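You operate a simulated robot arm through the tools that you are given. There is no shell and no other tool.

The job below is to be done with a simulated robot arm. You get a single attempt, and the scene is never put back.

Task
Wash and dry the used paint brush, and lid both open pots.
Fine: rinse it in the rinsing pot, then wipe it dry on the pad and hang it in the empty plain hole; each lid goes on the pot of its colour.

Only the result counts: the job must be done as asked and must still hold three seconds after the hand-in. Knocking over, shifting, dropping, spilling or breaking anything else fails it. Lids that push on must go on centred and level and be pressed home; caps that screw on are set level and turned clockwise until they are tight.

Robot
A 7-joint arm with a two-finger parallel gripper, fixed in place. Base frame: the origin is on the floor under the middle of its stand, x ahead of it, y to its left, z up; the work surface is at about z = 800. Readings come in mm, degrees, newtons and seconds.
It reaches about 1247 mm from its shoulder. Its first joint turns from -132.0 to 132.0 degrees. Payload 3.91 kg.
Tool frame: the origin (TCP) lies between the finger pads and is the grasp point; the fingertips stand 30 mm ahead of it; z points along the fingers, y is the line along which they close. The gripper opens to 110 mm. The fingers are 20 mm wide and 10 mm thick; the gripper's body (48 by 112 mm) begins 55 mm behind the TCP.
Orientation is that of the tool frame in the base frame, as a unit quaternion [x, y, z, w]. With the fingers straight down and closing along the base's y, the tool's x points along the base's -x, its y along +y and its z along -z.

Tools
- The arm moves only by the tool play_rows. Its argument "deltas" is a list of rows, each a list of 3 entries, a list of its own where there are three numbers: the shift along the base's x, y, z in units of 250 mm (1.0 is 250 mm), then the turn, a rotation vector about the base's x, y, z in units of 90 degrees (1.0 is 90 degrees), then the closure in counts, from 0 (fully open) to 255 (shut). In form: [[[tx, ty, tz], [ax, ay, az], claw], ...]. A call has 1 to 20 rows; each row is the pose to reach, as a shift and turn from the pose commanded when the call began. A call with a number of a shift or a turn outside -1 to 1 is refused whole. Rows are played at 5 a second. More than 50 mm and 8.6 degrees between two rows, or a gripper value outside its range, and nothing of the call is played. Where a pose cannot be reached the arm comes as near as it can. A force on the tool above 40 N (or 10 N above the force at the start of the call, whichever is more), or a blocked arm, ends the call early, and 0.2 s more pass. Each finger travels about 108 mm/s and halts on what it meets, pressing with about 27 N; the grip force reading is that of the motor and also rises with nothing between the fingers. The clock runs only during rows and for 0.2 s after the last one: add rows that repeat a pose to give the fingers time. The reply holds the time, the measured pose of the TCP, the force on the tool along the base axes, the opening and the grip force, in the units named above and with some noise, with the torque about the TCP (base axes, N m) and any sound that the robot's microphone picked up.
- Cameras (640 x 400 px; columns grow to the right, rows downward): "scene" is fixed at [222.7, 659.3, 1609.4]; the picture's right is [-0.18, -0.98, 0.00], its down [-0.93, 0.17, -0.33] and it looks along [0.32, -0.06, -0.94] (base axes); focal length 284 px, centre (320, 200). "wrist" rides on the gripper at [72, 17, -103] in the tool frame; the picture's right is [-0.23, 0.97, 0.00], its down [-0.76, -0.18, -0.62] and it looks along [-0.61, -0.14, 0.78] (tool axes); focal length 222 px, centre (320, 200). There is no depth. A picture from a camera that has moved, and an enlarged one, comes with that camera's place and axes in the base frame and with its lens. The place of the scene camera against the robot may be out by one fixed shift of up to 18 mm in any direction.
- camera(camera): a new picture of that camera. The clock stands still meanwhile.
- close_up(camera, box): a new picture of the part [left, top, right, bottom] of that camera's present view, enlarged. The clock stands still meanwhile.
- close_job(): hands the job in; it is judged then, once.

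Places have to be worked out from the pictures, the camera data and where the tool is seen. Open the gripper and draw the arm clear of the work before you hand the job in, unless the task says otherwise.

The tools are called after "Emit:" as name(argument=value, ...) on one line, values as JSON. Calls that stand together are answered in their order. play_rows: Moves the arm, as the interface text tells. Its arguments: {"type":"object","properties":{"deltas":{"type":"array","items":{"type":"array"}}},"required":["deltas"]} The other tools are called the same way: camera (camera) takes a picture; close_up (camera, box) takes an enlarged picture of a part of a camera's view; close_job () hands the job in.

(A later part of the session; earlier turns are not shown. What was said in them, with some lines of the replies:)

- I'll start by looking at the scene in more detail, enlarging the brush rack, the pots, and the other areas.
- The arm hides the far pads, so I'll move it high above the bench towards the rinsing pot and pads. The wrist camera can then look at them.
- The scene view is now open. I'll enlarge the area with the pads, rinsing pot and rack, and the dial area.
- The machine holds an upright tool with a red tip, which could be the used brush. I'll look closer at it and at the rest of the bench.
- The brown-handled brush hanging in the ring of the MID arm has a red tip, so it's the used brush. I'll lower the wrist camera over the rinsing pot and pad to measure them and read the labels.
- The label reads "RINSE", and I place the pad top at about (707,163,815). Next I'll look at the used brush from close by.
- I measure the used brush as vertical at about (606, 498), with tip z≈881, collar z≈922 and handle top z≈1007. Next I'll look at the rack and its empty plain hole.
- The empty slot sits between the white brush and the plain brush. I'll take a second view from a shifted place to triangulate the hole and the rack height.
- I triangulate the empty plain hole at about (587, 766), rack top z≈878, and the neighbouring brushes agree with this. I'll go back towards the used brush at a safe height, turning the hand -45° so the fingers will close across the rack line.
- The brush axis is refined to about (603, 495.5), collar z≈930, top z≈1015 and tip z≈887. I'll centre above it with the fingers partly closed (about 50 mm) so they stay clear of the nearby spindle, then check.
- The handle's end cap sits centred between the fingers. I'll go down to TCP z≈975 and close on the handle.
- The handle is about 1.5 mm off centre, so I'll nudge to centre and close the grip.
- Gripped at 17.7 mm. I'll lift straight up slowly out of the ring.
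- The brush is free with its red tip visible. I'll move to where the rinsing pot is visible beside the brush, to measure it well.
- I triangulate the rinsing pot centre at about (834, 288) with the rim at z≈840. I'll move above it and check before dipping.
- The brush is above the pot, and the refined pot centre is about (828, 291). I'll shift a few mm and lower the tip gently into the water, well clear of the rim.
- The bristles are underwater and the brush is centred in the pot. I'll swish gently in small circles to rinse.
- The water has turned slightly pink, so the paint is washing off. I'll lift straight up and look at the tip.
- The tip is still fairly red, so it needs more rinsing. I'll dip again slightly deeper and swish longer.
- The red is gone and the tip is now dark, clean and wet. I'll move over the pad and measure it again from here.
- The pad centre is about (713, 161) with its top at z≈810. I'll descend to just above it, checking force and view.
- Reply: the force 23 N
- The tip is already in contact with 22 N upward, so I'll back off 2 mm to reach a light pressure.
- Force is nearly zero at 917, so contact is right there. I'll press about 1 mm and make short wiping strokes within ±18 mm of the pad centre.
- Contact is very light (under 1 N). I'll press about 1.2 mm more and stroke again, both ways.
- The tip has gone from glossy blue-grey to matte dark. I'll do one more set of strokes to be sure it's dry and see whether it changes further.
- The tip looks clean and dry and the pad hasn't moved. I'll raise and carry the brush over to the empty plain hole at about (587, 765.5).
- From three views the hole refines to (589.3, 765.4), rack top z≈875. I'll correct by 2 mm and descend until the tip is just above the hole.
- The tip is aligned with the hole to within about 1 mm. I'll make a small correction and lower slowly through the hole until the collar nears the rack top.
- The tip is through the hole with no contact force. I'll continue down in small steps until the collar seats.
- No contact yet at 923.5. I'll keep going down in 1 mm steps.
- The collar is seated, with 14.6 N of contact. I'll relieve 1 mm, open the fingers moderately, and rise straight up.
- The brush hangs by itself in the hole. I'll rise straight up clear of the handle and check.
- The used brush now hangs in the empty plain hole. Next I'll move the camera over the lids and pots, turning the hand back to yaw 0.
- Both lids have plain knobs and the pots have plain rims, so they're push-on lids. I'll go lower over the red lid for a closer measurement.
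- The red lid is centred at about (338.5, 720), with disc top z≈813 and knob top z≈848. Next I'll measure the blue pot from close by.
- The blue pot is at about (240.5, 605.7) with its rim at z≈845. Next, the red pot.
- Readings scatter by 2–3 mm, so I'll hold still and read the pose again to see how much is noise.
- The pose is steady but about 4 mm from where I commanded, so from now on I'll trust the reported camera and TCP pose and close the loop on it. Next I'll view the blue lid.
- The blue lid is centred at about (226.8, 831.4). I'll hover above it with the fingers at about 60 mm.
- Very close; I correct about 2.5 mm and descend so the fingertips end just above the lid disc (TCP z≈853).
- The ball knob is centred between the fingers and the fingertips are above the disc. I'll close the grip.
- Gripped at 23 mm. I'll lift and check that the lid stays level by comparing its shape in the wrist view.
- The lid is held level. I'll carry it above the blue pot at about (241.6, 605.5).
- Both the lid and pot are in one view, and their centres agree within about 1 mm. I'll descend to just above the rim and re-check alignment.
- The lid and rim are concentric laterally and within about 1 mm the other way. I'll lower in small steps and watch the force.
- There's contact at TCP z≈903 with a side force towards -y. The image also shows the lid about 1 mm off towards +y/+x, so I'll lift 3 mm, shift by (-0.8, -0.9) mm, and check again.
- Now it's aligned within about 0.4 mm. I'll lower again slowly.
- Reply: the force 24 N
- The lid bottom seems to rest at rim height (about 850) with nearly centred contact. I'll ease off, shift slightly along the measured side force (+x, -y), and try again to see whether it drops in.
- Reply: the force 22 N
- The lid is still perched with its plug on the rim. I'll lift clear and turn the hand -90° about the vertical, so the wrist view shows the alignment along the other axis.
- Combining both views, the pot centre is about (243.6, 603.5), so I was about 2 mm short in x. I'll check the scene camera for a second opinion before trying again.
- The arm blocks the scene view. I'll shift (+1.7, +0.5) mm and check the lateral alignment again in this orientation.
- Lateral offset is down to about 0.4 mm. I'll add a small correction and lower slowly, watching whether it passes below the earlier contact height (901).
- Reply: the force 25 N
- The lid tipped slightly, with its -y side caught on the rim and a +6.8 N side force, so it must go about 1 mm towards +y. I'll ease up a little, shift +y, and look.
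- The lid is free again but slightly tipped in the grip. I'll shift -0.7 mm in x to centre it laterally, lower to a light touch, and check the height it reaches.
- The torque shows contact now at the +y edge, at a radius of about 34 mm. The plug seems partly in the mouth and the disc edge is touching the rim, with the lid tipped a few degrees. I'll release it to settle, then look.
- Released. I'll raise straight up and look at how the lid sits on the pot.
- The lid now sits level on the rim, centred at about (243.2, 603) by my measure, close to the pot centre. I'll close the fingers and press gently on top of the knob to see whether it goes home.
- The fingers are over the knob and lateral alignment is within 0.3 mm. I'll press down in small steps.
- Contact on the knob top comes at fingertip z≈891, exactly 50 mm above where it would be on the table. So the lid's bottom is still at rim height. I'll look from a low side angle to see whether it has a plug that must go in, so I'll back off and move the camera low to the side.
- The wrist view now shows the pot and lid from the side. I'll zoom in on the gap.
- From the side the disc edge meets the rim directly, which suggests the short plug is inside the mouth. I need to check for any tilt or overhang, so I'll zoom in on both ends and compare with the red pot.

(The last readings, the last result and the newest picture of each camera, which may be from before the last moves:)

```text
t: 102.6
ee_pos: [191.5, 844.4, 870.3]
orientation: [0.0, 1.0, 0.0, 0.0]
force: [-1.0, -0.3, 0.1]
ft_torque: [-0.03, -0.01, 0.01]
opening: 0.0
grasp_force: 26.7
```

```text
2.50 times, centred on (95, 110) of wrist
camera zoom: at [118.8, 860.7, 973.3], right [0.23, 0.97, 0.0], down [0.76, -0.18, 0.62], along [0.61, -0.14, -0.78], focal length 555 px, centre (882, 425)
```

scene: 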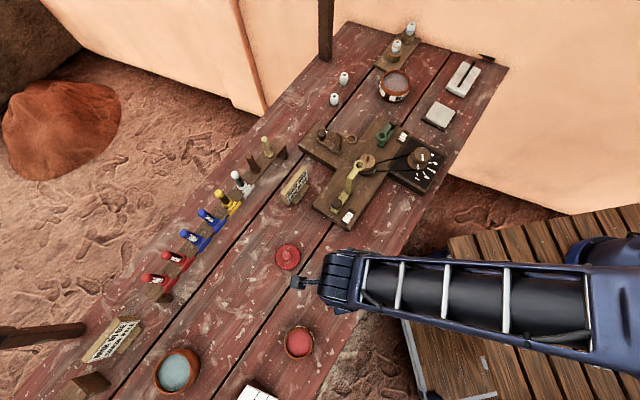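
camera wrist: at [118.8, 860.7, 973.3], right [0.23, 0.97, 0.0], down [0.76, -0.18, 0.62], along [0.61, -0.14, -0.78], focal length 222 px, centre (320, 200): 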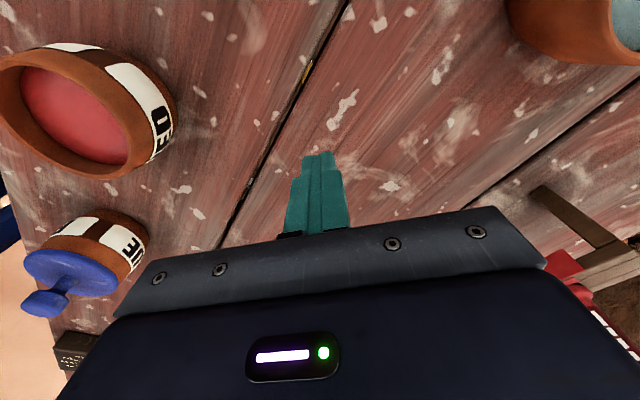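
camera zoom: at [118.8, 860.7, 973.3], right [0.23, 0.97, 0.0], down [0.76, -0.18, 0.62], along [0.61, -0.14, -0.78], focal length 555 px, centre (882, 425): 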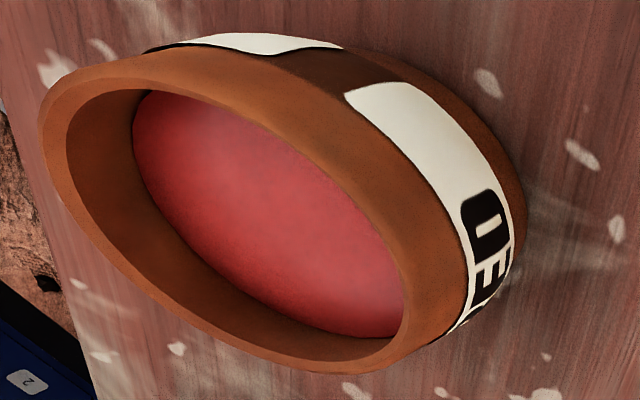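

The lid is down on the rim, since its edge height matches the rim at about 857. But it sits about 3 mm off towards -y. I'll re-grip its knob with the fingers closing along y at the pot centre, which will slide it back to centre.

Emit:
play_rows(deltas=[[[0, 0, 0.18], [0, 0, 0], 255], [[0, 0, 0.36], [0, 0, 0], 200], [[0.035, -0.16, 0.4], [0, 0, 0], 116], [[0.07, -0.32, 0.4], [0, 0, 0], 116], [[0.105, -0.48, 0.4], [0, 0, 0], 116], [[0.14, -0.64, 0.4], [0, 0, 0], 116], [[0.175, -0.8, 0.4], [0, 0, 0], 116], [[0.208, -0.963, 0.4], [0, 0, 0], 116], [[0.208, -0.963, 0.4], [0, 0, 0], 116], [[0.208, -0.963, 0.4], [0, 0, 0], 116]])

Emit:
close_up(camera="wrist", box=[260, 60, 380, 160])

```text
t: 104.8
ee_pos: [244.7, 601.5, 971.6]
orientation: [-0.001, 1.0, 0.0, 0.0]
force: [0.2, -1.7, 0.2]
ft_torque: [-0.01, -0.01, -0.01]
opening: 60.0
grasp_force: 0.1
```

```text
4.00 times, centred on (320, 110) of wrist
camera zoom: at [172.9, 617.3, 1074.5], right [0.23, 0.97, 0.0], down [0.76, -0.18, 0.62], along [0.61, -0.14, -0.78], focal length 888 px, centre (320, 560)
```

zoom: 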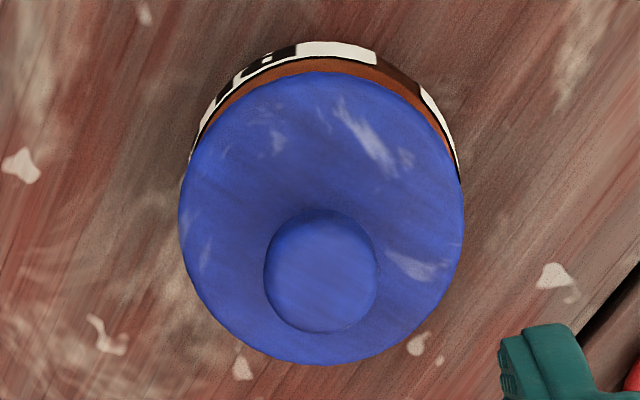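

Both views now agree: the lid is concentric with the pot within about 0.5 mm and flush on the rim; pot and lid are at about (243, 600.7). I'll press it home once more with closed fingers centred on the knob, up to about 30 N.

Emit:
play_rows(deltas=[[[-0.007, 0.001, 0], [0, 0, 0], 200], [[-0.007, 0.001, 0], [0, 0, 0], 255], [[-0.007, 0.001, -0.08], [0, 0, 0], 255], [[-0.007, 0.001, -0.15], [0, 0, 0], 255], [[-0.007, 0.001, -0.18], [0, 0, 0], 255], [[-0.007, 0.001, -0.19], [0, 0, 0], 255], [[-0.007, 0.001, -0.197], [0, 0, 0], 255], [[-0.007, 0.001, -0.203], [0, 0, 0], 255]])

Emit:
close_up(camera="wrist", box=[260, 80, 380, 180])

```text
t: 106.6
ee_pos: [242.4, 602.6, 920.5]
orientation: [-0.001, 1.0, 0.001, 0.0]
force: [-0.2, -5.6, 18.5]
ft_torque: [-0.15, 0.03, -0.01]
opening: 0.4
grasp_force: 27.4
```

```text
4.00 times, centred on (320, 130) of wrist
camera zoom: at [170.4, 617.3, 1024.0], right [0.23, 0.97, 0.0], down [0.76, -0.18, 0.62], along [0.61, -0.14, -0.78], focal length 888 px, centre (320, 480)
```

zoom: 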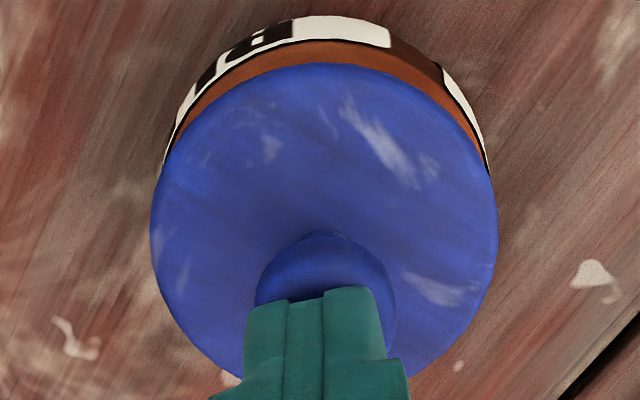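

Emit:
play_rows(deltas=[[[0, -0.002, -0.003], [0, 0, 0], 255], [[0, -0.002, -0.005], [0, 0, 0], 255]])

```text
t: 107.2
ee_pos: [242.7, 601.4, 920.3]
orientation: [0.0, 1.0, 0.001, 0.0]
force: [1.5, -5.9, 40.8]
ft_torque: [-0.22, 0.0, 0.0]
opening: 0.0
grasp_force: 27.4
```

It was pressed with 40 N and didn't move, so it's fully home. I'll raise and look at it from above, then go to the red lid.

Emit:
play_rows(deltas=[[[0, 0, 0.05], [0, 0, 0], 255], [[0, 0, 0.2], [0, 0, 0], 255], [[0, 0, 0.36], [0, 0, 0], 255], [[0, 0, 0.36], [0, 0, 0], 255], [[0, 0, 0.36], [0, 0, 0], 255]])

Emit:
close_up(camera="wrist", box=[260, 50, 380, 150])

```text
t: 108.4
ee_pos: [240.8, 603.0, 1010.0]
orientation: [0.0, 1.0, 0.0, 0.0]
force: [0.1, 0.1, 0.2]
ft_torque: [0.0, 0.02, 0.01]
opening: 0.0
grasp_force: 26.8
```

```text
4.00 times, centred on (320, 100) of wrist
camera zoom: at [169.7, 618.1, 1114.3], right [0.23, 0.97, 0.0], down [0.76, -0.18, 0.62], along [0.61, -0.14, -0.78], focal length 888 px, centre (320, 600)
```

zoom: 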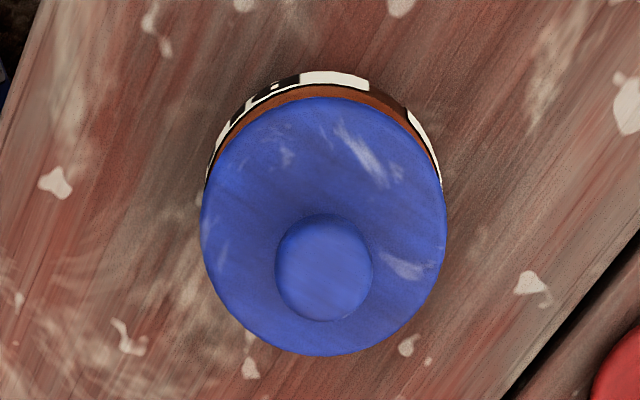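

The blue lid is concentric and flush. Next the red lid: I'll hover above it with closed fingers, measure it, and touch its knob lightly to compare heights (a check that the blue lid is fully seated).

Emit:
play_rows(deltas=[[[0.1, 0.12, 0], [0, 0, 0], 255], [[0.2, 0.24, 0], [0, 0, 0], 255], [[0.3, 0.36, -0.06], [0, 0, 0], 255], [[0.389, 0.464, -0.15], [0, 0, 0], 255], [[0.389, 0.464, -0.28], [0, 0, 0], 255], [[0.389, 0.464, -0.36], [0, 0, 0], 255], [[0.389, 0.464, -0.36], [0, 0, 0], 255], [[0.389, 0.464, -0.36], [0, 0, 0], 255]])

Emit:
close_up(camera="wrist", box=[260, 70, 380, 170])

```text
t: 110.2
ee_pos: [340.3, 717.4, 919.9]
orientation: [0.0, 1.0, 0.0, 0.0]
force: [0.6, 0.0, -0.7]
ft_torque: [0.01, 0.01, -0.01]
opening: 0.1
grasp_force: 26.9
```

```text
4.00 times, centred on (320, 120) of wrist
camera zoom: at [267.9, 733.5, 1022.5], right [0.23, 0.97, 0.0], down [0.76, -0.18, 0.62], along [0.61, -0.14, -0.78], focal length 888 px, centre (320, 520)
```

zoom: 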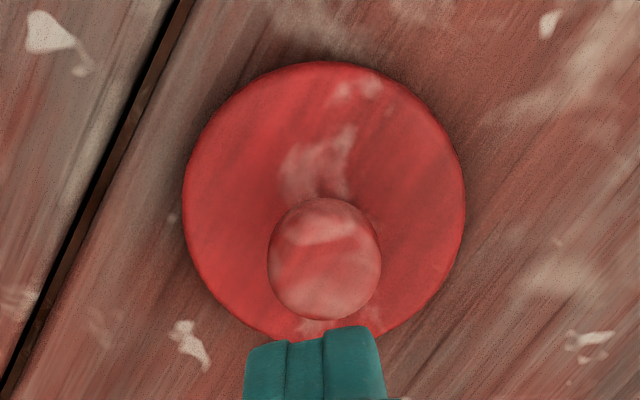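

I'll shift 3 mm towards the lid's centre and lower until a light touch on its knob.

Emit:
play_rows(deltas=[[[0.012, -0.001, -0.06], [0, 0, 0], 255], [[0.012, -0.001, -0.12], [0, 0, 0], 255], [[0.012, -0.001, -0.15], [0, 0, 0], 255], [[0.012, -0.001, -0.162], [0, 0, 0], 255], [[0.012, -0.001, -0.17], [0, 0, 0], 255], [[0.012, -0.001, -0.178], [0, 0, 0], 255], [[0.012, -0.001, -0.178], [0, 0, 0], 255]])

Emit:
close_up(camera="wrist", box=[260, 80, 380, 180])

```text
t: 111.8
ee_pos: [342.6, 717.0, 874.4]
orientation: [0.0, 1.0, 0.0, 0.001]
force: [-1.0, 0.3, 0.3]
ft_torque: [0.0, 0.02, 0.02]
opening: 0.2
grasp_force: 26.6
```

```text
4.00 times, centred on (320, 130) of wrist
camera zoom: at [270.3, 732.6, 977.4], right [0.23, 0.97, 0.0], down [0.76, -0.18, 0.62], along [0.61, -0.14, -0.78], focal length 888 px, centre (320, 480)
```

zoom: 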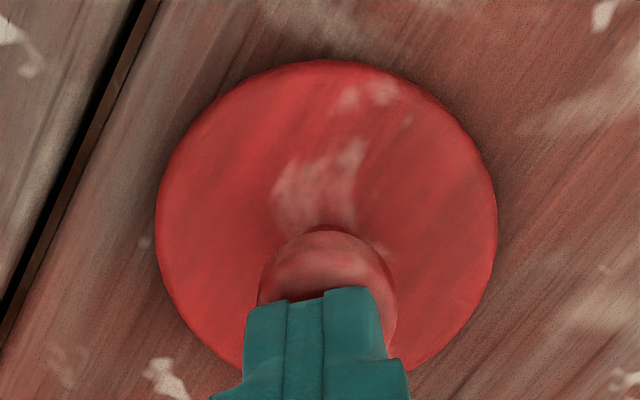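

The scale in this view matches the blue lid on its pot exactly 50 mm higher, consistent with the blue lid being fully seated. The red lid centre is (343.8, 716.0), so I'll rise, open, centre and descend to grip height.

Emit:
play_rows(deltas=[[[0.006, 0.0016, 0.06], [0, 0, 0], 255], [[0.006, 0.0016, 0.1], [0, 0, 0], 200], [[0.006, 0.0016, 0.1], [0, 0, 0], 116], [[0.006, 0.0016, 0.1], [0, 0, 0], 116], [[0.006, 0.0016, 0.04], [0, 0, 0], 116], [[0.006, 0.0016, -0.02], [0, 0, 0], 116], [[0.006, 0.0016, -0.06], [0, 0, 0], 116], [[0.006, 0.0016, -0.084], [0, 0, 0], 116], [[0.006, 0.0016, -0.084], [0, 0, 0], 116], [[0.006, 0.0016, -0.084], [0, 0, 0], 116]])

Emit:
close_up(camera="wrist", box=[260, 80, 380, 180])

Emit:
camera(camera="wrist")

```text
t: 114.0
ee_pos: [344.9, 718.2, 853.6]
orientation: [-0.001, 1.0, 0.0, 0.0]
force: [0.5, 0.7, 0.0]
ft_torque: [0.0, 0.0, -0.03]
opening: 60.1
grasp_force: 0.1
```

```text
4.00 times, centred on (320, 130) of wrist
camera zoom: at [271.4, 734.5, 956.1], right [0.23, 0.97, 0.0], down [0.76, -0.18, 0.62], along [0.61, -0.14, -0.78], focal length 888 px, centre (320, 480)
```

zoom: 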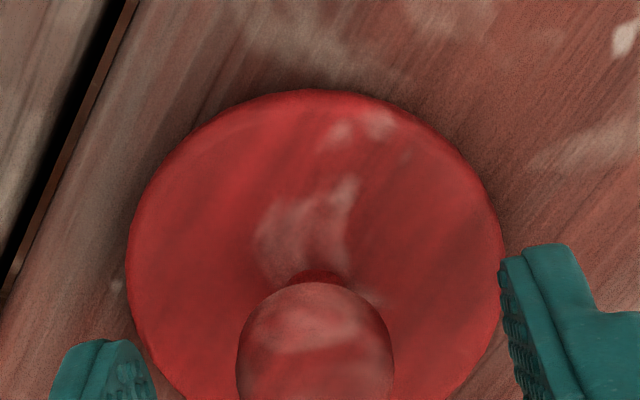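

```text
taken
camera wrist: at [271.4, 734.5, 956.1], right [0.23, 0.97, 0.0], down [0.76, -0.18, 0.62], along [0.61, -0.14, -0.78], focal length 222 px, centre (320, 200)
```

wrist: 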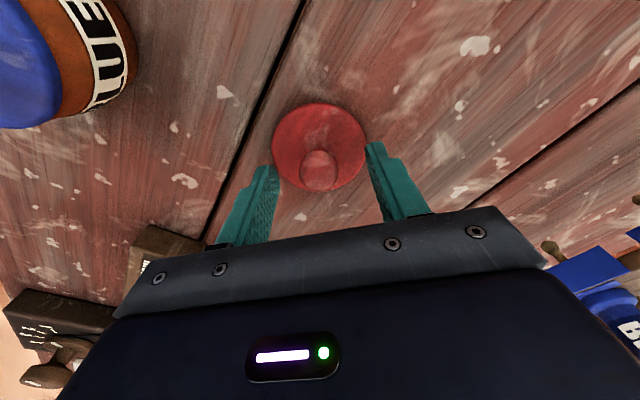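

x is centred within 0.5 mm. I'll shift 1.5 mm in -y and close the grip.

Emit:
play_rows(deltas=[[[0.0005, -0.006, 0], [0, 0, 0], 116], [[0.0005, -0.006, 0], [0, 0, 0], 150], [[0.0005, -0.006, 0], [0, 0, 0], 200], [[0.0005, -0.006, 0], [0, 0, 0], 255], [[0.0005, -0.006, 0], [0, 0, 0], 255], [[0.0005, -0.006, 0], [0, 0, 0], 255]])

Emit:
close_up(camera="wrist", box=[260, 80, 380, 180])

```text
t: 115.4
ee_pos: [343.5, 716.9, 852.5]
orientation: [0.0, 1.0, 0.0, 0.0]
force: [-0.8, -0.8, 0.7]
ft_torque: [0.02, 0.01, -0.02]
opening: 23.0
grasp_force: 27.0
```

```text
4.00 times, centred on (320, 130) of wrist
camera zoom: at [271.8, 733.0, 955.8], right [0.23, 0.97, 0.0], down [0.76, -0.18, 0.62], along [0.61, -0.14, -0.78], focal length 888 px, centre (320, 480)
```

zoom: 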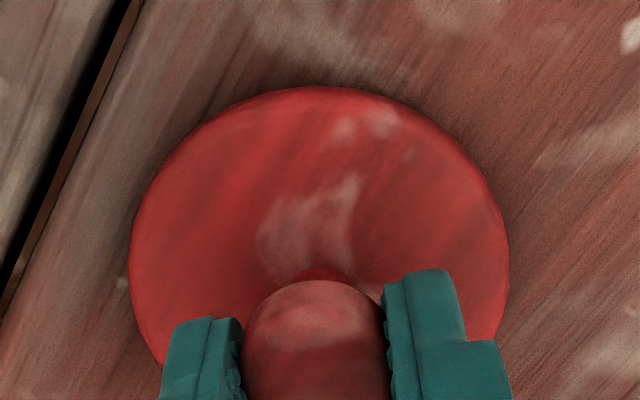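

The red lid is gripped and well centred. I'll lift, check it's level, then move over the red pot.

Emit:
play_rows(deltas=[[[0, 0, 0.04], [0, 0, 0], 255], [[0, 0, 0.1], [0, 0, 0], 255], [[0, 0, 0.22], [0, 0, 0], 255], [[0, 0, 0.34], [0, 0, 0], 255], [[-0.1, 0, 0.44], [0, 0, 0], 255], [[-0.26, 0, 0.46], [0, 0, 0], 255], [[-0.42, 0, 0.46], [0, 0, 0], 255], [[-0.58, 0, 0.46], [0, 0, 0], 255], [[-0.74, 0.001, 0.46], [0, 0, 0], 255], [[-0.855, 0.003, 0.46], [0, 0, 0], 255], [[-0.855, 0.003, 0.46], [0, 0, 0], 255], [[-0.855, 0.003, 0.46], [0, 0, 0], 255]])

Emit:
close_up(camera="wrist", box=[250, 40, 390, 160])

Emit:
camera(camera="wrist")

```text
t: 118.0
ee_pos: [131.1, 714.5, 968.0]
orientation: [-0.001, 1.0, 0.0, 0.0]
force: [0.4, -0.6, 0.1]
ft_torque: [0.0, -0.03, -0.01]
opening: 23.0
grasp_force: 27.5
```

```text
3.33 times, centred on (320, 100) of wrist
camera zoom: at [59.2, 731.9, 1071.7], right [0.23, 0.97, 0.0], down [0.76, -0.18, 0.62], along [0.61, -0.14, -0.78], focal length 740 px, centre (320, 533)
```

zoom: 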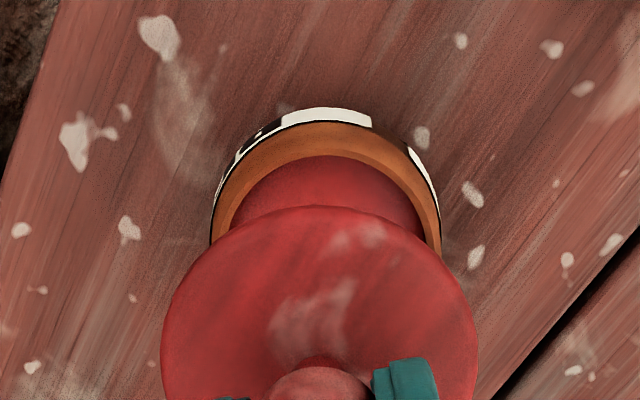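

```text
taken
camera wrist: at [59.2, 731.9, 1071.7], right [0.23, 0.97, 0.0], down [0.76, -0.18, 0.62], along [0.61, -0.14, -0.78], focal length 222 px, centre (320, 200)
```

wrist: 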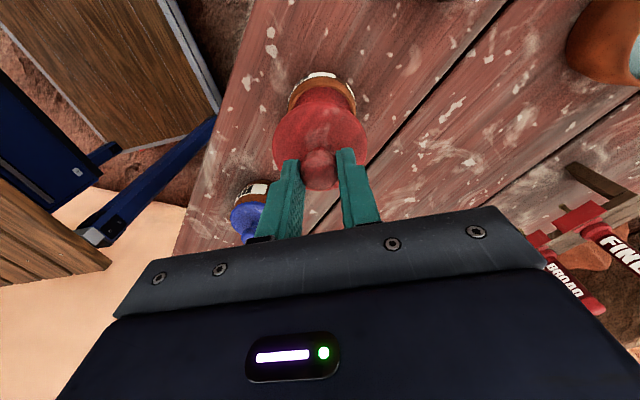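

The pot appears 1.85 mm to the right of the lid and about 1.1 mm nearer. I'll correct by (-0.65, +2.05) mm, descend to just above the rim, and re-check.

Emit:
play_rows(deltas=[[[-0.0026, 0.0082, -0.05], [0, 0, 0], 255], [[-0.0026, 0.0082, -0.11], [0, 0, 0], 255], [[-0.0026, 0.0082, -0.17], [0, 0, 0], 255], [[-0.0026, 0.0082, -0.2], [0, 0, 0], 255], [[-0.0026, 0.0082, -0.2], [0, 0, 0], 255], [[-0.0026, 0.0082, -0.2], [0, 0, 0], 255]])

Emit:
close_up(camera="wrist", box=[250, 60, 390, 180])

```text
t: 119.4
ee_pos: [130.0, 719.6, 915.3]
orientation: [0.0, 1.0, 0.0, 0.0]
force: [0.8, -0.1, 0.4]
ft_torque: [0.03, 0.0, 0.01]
opening: 23.1
grasp_force: 27.0
```

```text
3.33 times, centred on (320, 120) of wrist
camera zoom: at [57.5, 734.9, 1019.6], right [0.23, 0.97, 0.0], down [0.76, -0.18, 0.62], along [0.61, -0.14, -0.78], focal length 740 px, centre (320, 467)
```

zoom: 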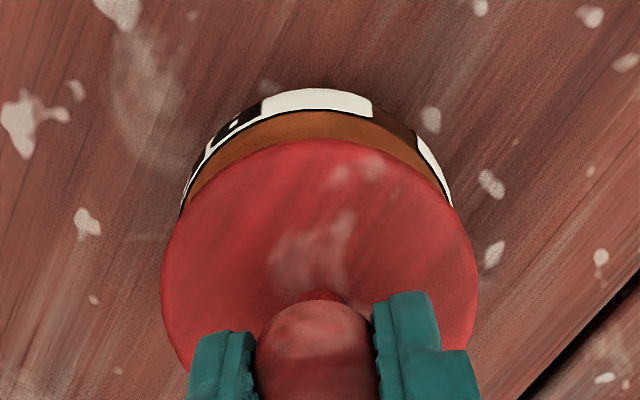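

I see the lid at +0.35 mm laterally and about 1.3 mm short along the view. I'll correct by (+1.2, -0.65) mm and check again.

Emit:
play_rows(deltas=[[[0.005, -0.0026, 0], [0, 0, 0], 255], [[0.005, -0.0026, -0.008], [0, 0, 0], 255], [[0.005, -0.0026, -0.012], [0, 0, 0], 255], [[0.005, -0.0026, -0.012], [0, 0, 0], 255]])

Emit:
close_up(camera="wrist", box=[250, 60, 390, 180])

```text
t: 120.4
ee_pos: [131.1, 718.1, 915.0]
orientation: [-0.001, 1.0, 0.0, 0.0]
force: [0.4, -0.8, 0.8]
ft_torque: [0.0, 0.01, -0.01]
opening: 23.2
grasp_force: 26.8
```

```text
3.33 times, centred on (320, 120) of wrist
camera zoom: at [58.6, 734.0, 1017.9], right [0.23, 0.97, 0.0], down [0.76, -0.18, 0.62], along [0.61, -0.14, -0.78], focal length 740 px, centre (320, 467)
```

zoom: 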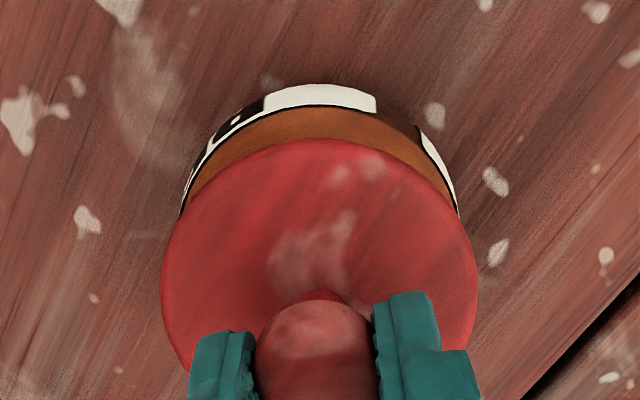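

Now the lid and pot are concentric within about 0.2 mm in both directions. I'll lower slowly onto the pot.

Emit:
play_rows(deltas=[[[0, 0, -0.012], [0, 0, 0], 255], [[0, 0, -0.024], [0, 0, 0], 255], [[0, 0, -0.034], [0, 0, 0], 255], [[0, 0, -0.04], [0, 0, 0], 255], [[0, 0, -0.04], [0, 0, 0], 255]])

Emit:
close_up(camera="wrist", box=[250, 60, 390, 180])

```text
t: 121.6
ee_pos: [131.5, 717.9, 904.2]
orientation: [0.0, 1.0, 0.0, -0.001]
force: [-0.5, -0.2, 0.4]
ft_torque: [-0.02, -0.01, -0.01]
opening: 23.2
grasp_force: 26.8
```

```text
3.33 times, centred on (320, 120) of wrist
camera zoom: at [58.6, 734.0, 1007.5], right [0.23, 0.97, 0.0], down [0.76, -0.18, 0.62], along [0.61, -0.14, -0.78], focal length 740 px, centre (320, 467)
```

zoom: 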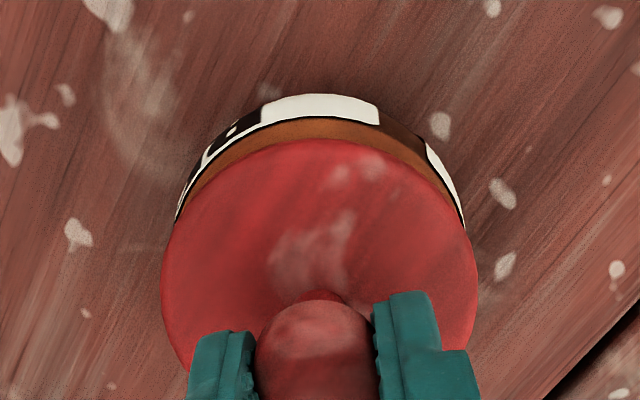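

There's still no contact at 904.5, so the plug is entering freely. I'll continue in 1 mm steps to seat.

Emit:
play_rows(deltas=[[[0, 0, -0.004], [0, 0, 0], 255], [[0, 0, -0.008], [0, 0, 0], 255], [[0, 0, -0.012], [0, 0, 0], 255]])

Emit:
close_up(camera="wrist", box=[250, 60, 390, 180])

```text
t: 122.4
ee_pos: [130.3, 718.9, 901.7]
orientation: [0.0, 1.0, 0.001, 0.0]
force: [2.1, -5.7, 16.8]
ft_torque: [-0.22, -0.19, -0.01]
opening: 23.2
grasp_force: 27.0
```

```text
3.33 times, centred on (320, 120) of wrist
camera zoom: at [58.9, 734.1, 1005.7], right [0.23, 0.97, 0.0], down [0.76, -0.18, 0.62], along [0.61, -0.14, -0.78], focal length 740 px, centre (320, 467)
```

zoom: 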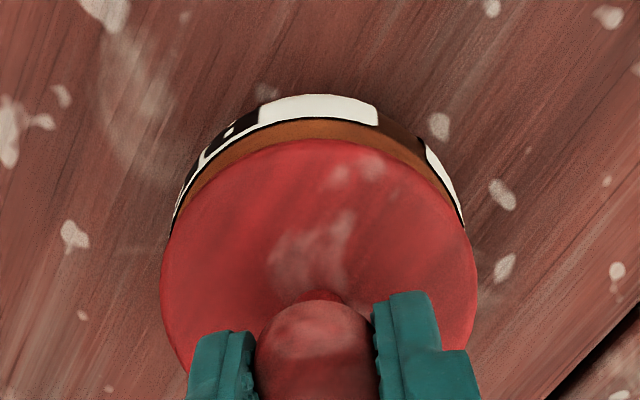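

It seated at TCP z≈902.7, the same height as the blue. I'll ease up about 1 mm, release, then check from above.

Emit:
play_rows(deltas=[[[0, -0.0016, 0.004], [0, 0, 0], 255], [[0, -0.0016, 0.004], [0, 0, 0], 255], [[0, -0.0016, 0.004], [0, 0, 0], 220], [[0, -0.0016, 0.004], [0, 0, 0], 180], [[0, -0.0016, 0.004], [0, 0, 0], 140], [[0, -0.0016, 0.004], [0, 0, 0], 116], [[0, -0.0016, 0.004], [0, 0, 0], 116]])

Emit:
play_rows(deltas=[[[0, 0, 0.06], [0, 0, 0], 116], [[0, 0, 0.18], [0, 0, 0], 116], [[0, 0, 0.32], [0, 0, 0], 116], [[0, 0, 0.44], [0, 0, 0], 116], [[0, 0, 0.44], [0, 0, 0], 116], [[0, 0, 0.44], [0, 0, 0], 116]])

Emit:
close_up(camera="wrist", box=[260, 50, 380, 150])

```text
t: 124.0
ee_pos: [130.4, 717.1, 902.2]
orientation: [0.0, 1.0, 0.001, 0.0]
force: [0.3, 1.0, 0.0]
ft_torque: [-0.03, -0.01, 0.01]
opening: 60.0
grasp_force: 0.0
```

```text
t: 125.4
ee_pos: [132.4, 715.6, 1011.1]
orientation: [0.0, 1.0, 0.0, 0.0]
force: [-0.4, -0.4, 0.5]
ft_torque: [0.02, 0.01, -0.02]
opening: 60.0
grasp_force: 0.1
```

```text
4.00 times, centred on (320, 100) of wrist
camera zoom: at [59.8, 731.7, 1114.2], right [0.23, 0.97, 0.0], down [0.76, -0.18, 0.62], along [0.61, -0.14, -0.78], focal length 888 px, centre (320, 600)
```

zoom: 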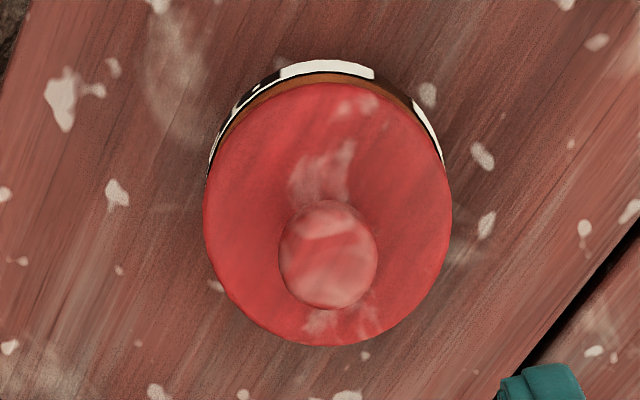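

The red lid sits concentric and level on its pot. I'll press it home with closed fingers on the knob.

Emit:
play_rows(deltas=[[[-0.0012, 0.0084, 0], [0, 0, 0], 200], [[-0.0012, 0.0084, 0], [0, 0, 0], 255], [[-0.0012, 0.0084, -0.1], [0, 0, 0], 255], [[-0.0012, 0.0084, -0.2], [0, 0, 0], 255], [[-0.0012, 0.0084, -0.28], [0, 0, 0], 255], [[-0.0012, 0.0084, -0.33], [0, 0, 0], 255], [[-0.0012, 0.0084, -0.345], [0, 0, 0], 255], [[-0.0012, 0.0084, -0.345], [0, 0, 0], 255]])

Emit:
close_up(camera="wrist", box=[260, 80, 380, 180])

```text
t: 127.2
ee_pos: [130.9, 720.6, 926.2]
orientation: [0.0, 1.0, 0.0, 0.0]
force: [0.4, -0.3, -1.1]
ft_torque: [-0.04, 0.0, 0.03]
opening: 0.0
grasp_force: 26.5
```

```text
4.00 times, centred on (320, 130) of wrist
camera zoom: at [58.3, 736.0, 1029.9], right [0.23, 0.97, 0.0], down [0.76, -0.18, 0.62], along [0.61, -0.14, -0.78], focal length 888 px, centre (320, 480)
```

zoom: 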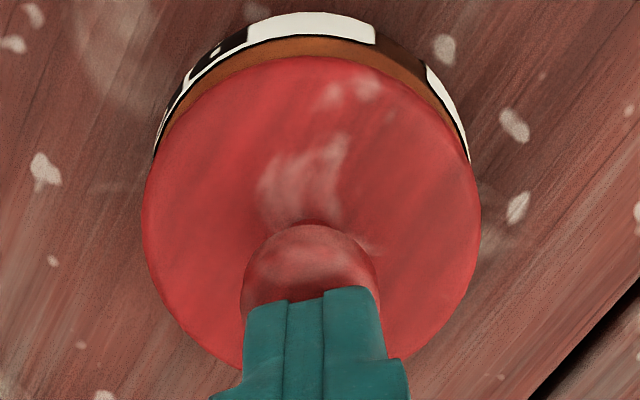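

The fingers are about 2 mm off the knob centre, so I'll correct and then press down in small steps.

Emit:
play_rows(deltas=[[[0.0026, -0.008, 0], [0, 0, 0], 255], [[0.0026, -0.008, -0.008], [0, 0, 0], 255], [[0.0026, -0.008, -0.014], [0, 0, 0], 255], [[0.0026, -0.008, -0.019], [0, 0, 0], 255], [[0.0026, -0.008, -0.023], [0, 0, 0], 255], [[0.0026, -0.008, -0.027], [0, 0, 0], 255]])

Emit:
close_up(camera="wrist", box=[260, 80, 380, 180])

```text
t: 128.6
ee_pos: [130.5, 718.5, 920.0]
orientation: [0.0, 1.0, 0.001, 0.0]
force: [1.3, -1.8, 10.6]
ft_torque: [-0.03, -0.04, -0.02]
opening: 0.5
grasp_force: 27.2
```

```text
4.00 times, centred on (320, 130) of wrist
camera zoom: at [59.2, 733.9, 1024.1], right [0.23, 0.97, 0.0], down [0.76, -0.18, 0.62], along [0.61, -0.14, -0.78], focal length 888 px, centre (320, 480)
```

zoom: 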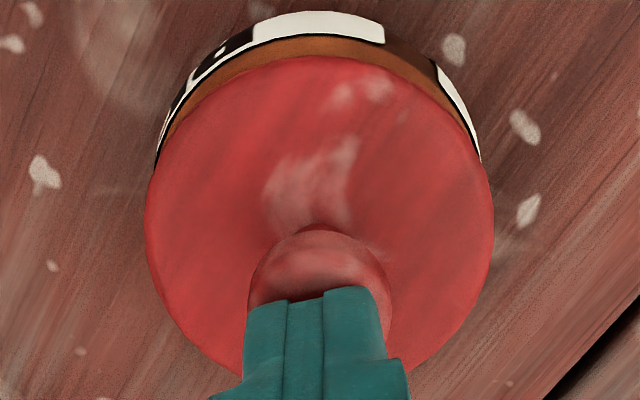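

Contact is at the same height as on the blue pot (921.1). I'll press on to about 35 N.

Emit:
play_rows(deltas=[[[0, 0, -0.003], [0, 0, 0], 255], [[0, 0, -0.006], [0, 0, 0], 255], [[0, 0, -0.009], [0, 0, 0], 255]])

Emit:
play_rows(deltas=[[[0, 0, 0.05], [0, 0, 0], 255], [[0, 0, 0.2], [0, 0, 0], 255], [[0, 0, 0.38], [0, 0, 0], 255], [[0, 0, 0.38], [0, 0, 0], 255], [[0, 0, 0.38], [0, 0, 0], 255]])

Emit:
close_up(camera="wrist", box=[260, 50, 380, 150])

Emit:
camera(camera="wrist")

```text
t: 129.5
ee_pos: [131.6, 719.0, 921.0]
orientation: [0.0, 1.0, 0.002, -0.001]
force: [-0.4, -5.1, 14.8]
ft_torque: [-0.16, -0.01, 0.0]
opening: 0.0
grasp_force: 27.0
stopped in row 3: the force on the tool passed its limit at 41 N (the readings are from after the stop); the commanded pose is now the measured one
```

```text
t: 130.7
ee_pos: [131.4, 717.2, 1013.4]
orientation: [0.001, 1.0, 0.0, 0.0]
force: [0.2, -0.6, 0.1]
ft_torque: [0.02, 0.02, 0.0]
opening: 0.1
grasp_force: 27.0
```

```text
4.00 times, centred on (320, 100) of wrist
camera zoom: at [58.8, 734.1, 1116.6], right [0.23, 0.97, 0.0], down [0.76, -0.18, 0.62], along [0.61, -0.14, -0.78], focal length 888 px, centre (320, 600)
```

zoom: 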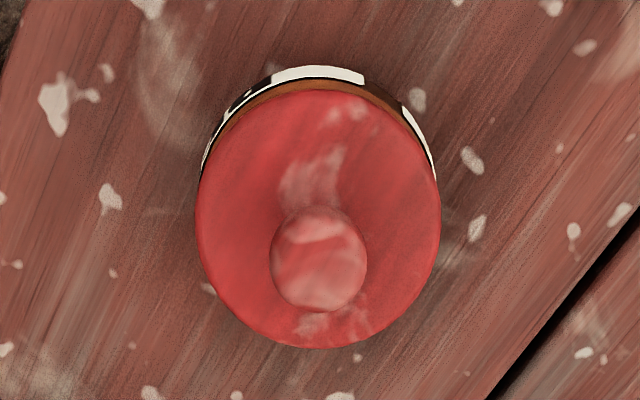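

```text
taken
camera wrist: at [58.8, 734.1, 1116.6], right [0.23, 0.97, 0.0], down [0.76, -0.18, 0.62], along [0.61, -0.14, -0.78], focal length 222 px, centre (320, 200)
```

wrist: 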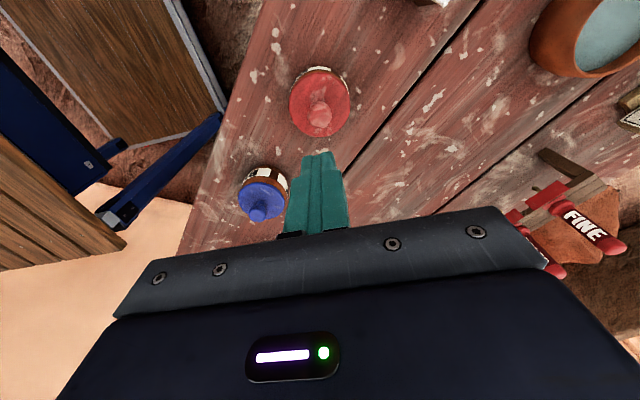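

Both lids are on and pressed. I'll look at both from the low side viewpoint to confirm they're flush and level.

Emit:
play_rows(deltas=[[[0.08, 0.17, 0], [0, 0, 0], 255], [[0.16, 0.34, 0], [0, 0, 0], 255], [[0.24, 0.51, 0], [0, 0, 0], 255], [[0.24, 0.51, -0.15], [0, 0, 0], 255], [[0.24, 0.51, -0.3], [0, 0, 0], 255], [[0.24, 0.51, -0.45], [0, 0, 0], 255], [[0.24, 0.51, -0.57], [0, 0, 0], 255], [[0.24, 0.51, -0.57], [0, 0, 0], 255], [[0.24, 0.51, -0.57], [0, 0, 0], 255]])

Emit:
close_up(camera="wrist", box=[0, 30, 190, 190])

Emit:
close_up(camera="wrist", box=[10, 200, 160, 330])

```text
t: 132.7
ee_pos: [192.1, 845.5, 871.4]
orientation: [0.001, 1.0, 0.0, 0.001]
force: [0.6, 0.5, 0.7]
ft_torque: [0.0, 0.0, -0.02]
opening: 0.0
grasp_force: 27.2
```

```text
2.50 times, centred on (95, 110) of wrist
camera zoom: at [119.1, 862.2, 975.7], right [0.23, 0.97, 0.0], down [0.76, -0.18, 0.62], along [0.61, -0.14, -0.78], focal length 555 px, centre (882, 425)
```

zoom: 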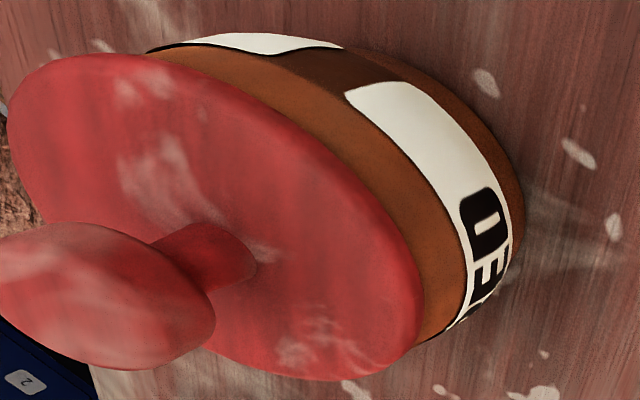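

```text
3.08 times, centred on (85, 265) of wrist
camera zoom: at [119.1, 862.2, 975.7], right [0.23, 0.97, 0.0], down [0.76, -0.18, 0.62], along [0.61, -0.14, -0.78], focal length 684 px, centre (1043, 0)
```

zoom: 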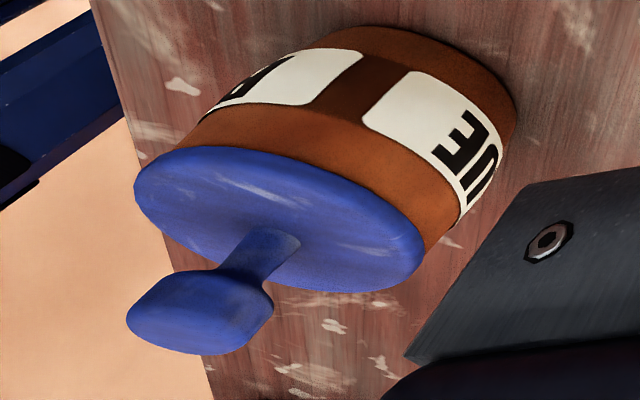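

Both lids are flush on their rims and level. I'll retreat: up first, then back towards the start position with the gripper open, and take a final check picture.

Emit:
play_rows(deltas=[[[0, 0, 0.18], [0, 0, 0], 255], [[0, 0, 0.36], [0, 0, 0], 255], [[0, 0, 0.54], [0, 0, 0], 200], [[0, 0, 0.72], [0, 0, 0], 100], [[0, 0, 0.9], [0, 0, 0], 0], [[0, 0, 1.0], [0, 0, 0], 0], [[0.08, -0.16, 1.0], [0, 0, 0], 0], [[0.16, -0.32, 1.0], [0, 0, 0], 0], [[0.24, -0.48, 1.0], [0, 0, 0], 0], [[0.32, -0.64, 1.0], [0, 0, 0], 0], [[0.4, -0.8, 1.0], [0, 0, 0], 0], [[0.48, -0.96, 1.0], [0, 0, 0], 0]])

Emit:
play_rows(deltas=[[[0.02, -0.15, 0.08], [0, 0, 0], 0], [[0.02, -0.3, 0.16], [0, 0, 0], 0], [[0.02, -0.45, 0.24], [0, 0, 0], 0], [[0.02, -0.6, 0.32], [0, 0, 0], 0], [[0.02, -0.75, 0.4], [0, 0, 0], 0], [[0.02, -0.9, 0.42], [0, 0, 0], 0], [[0.02, -0.9, 0.42], [0, 0, 0], 0]])

Emit:
camera(camera="scene")

Emit:
close_up(camera="scene", box=[230, 230, 380, 380])

Emit:
close_up(camera="scene", box=[200, 100, 360, 220])

```text
t: 135.3
ee_pos: [311.0, 604.8, 1121.9]
orientation: [-0.001, 1.0, 0.001, 0.0]
force: [-0.5, 0.6, -0.4]
ft_torque: [-0.05, -0.06, -0.01]
opening: 109.8
grasp_force: 0.1
```

```text
t: 136.9
ee_pos: [318.8, 381.2, 1226.8]
orientation: [0.0, 1.0, 0.001, 0.001]
force: [-0.1, 0.2, -0.5]
ft_torque: [-0.04, 0.01, -0.02]
opening: 110.0
grasp_force: 0.0
```

```text
taken
```

scene: 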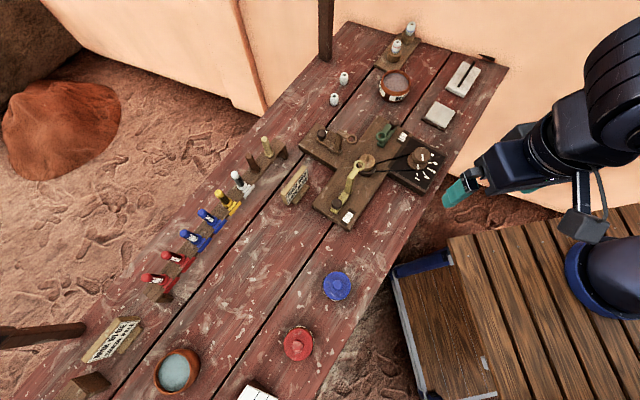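

```text
2.67 times, centred on (305, 305) of scene
camera zoom: at [222.7, 659.3, 1609.4], right [-0.18, -0.98, 0.0], down [-0.93, 0.17, -0.33], along [0.32, -0.06, -0.94], focal length 757 px, centre (360, -80)
```

zoom: 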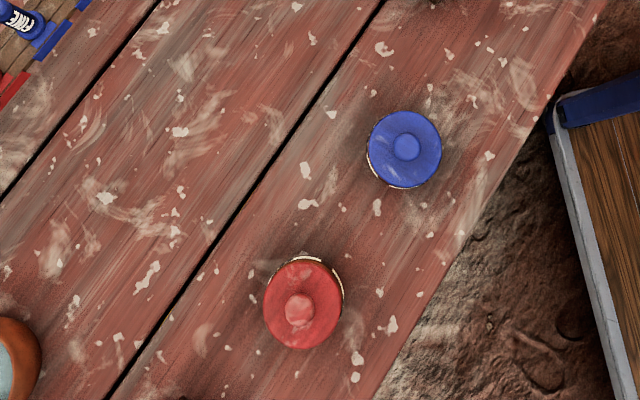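

```text
3.33 times, centred on (280, 160) of scene
camera zoom: at [222.7, 659.3, 1609.4], right [-0.18, -0.98, 0.0], down [-0.93, 0.17, -0.33], along [0.32, -0.06, -0.94], focal length 946 px, centre (453, 333)
```

zoom: 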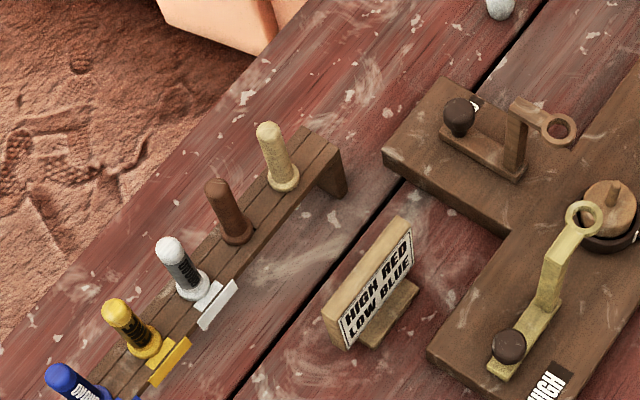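

All checks look right: the brush is clean and dry in the empty plain hole, both lids are on their own pots, nothing else has been disturbed, and the gripper is open and clear. I'm handing the job in.

Emit:
close_job()

```text
The job is handed in.
```

I finished the job and handed it in; I haven't seen the result of the judging.

- **Brush:** I took the red-tipped brush from the MID arm and rinsed it in the RINSE pot until the red was gone. I wiped it on the pad until the tip looked dry, then hung it in the empty plain hole. Its collar rests on the rack.
- **Red lid:** It's on the red pot and went in at the first try. I pressed it down until the force limit stopped the arm (41 N), and it looks centred and level.
- **Blue lid:** It's on the blue pot, pressed to about 40 N, and also looks centred and level. Seating it took several tries, and the contact pushed the blue pot about 2 mm across the bench.

Nothing else looked disturbed in the final pictures. The gripper is open and the arm is clear of the bench.
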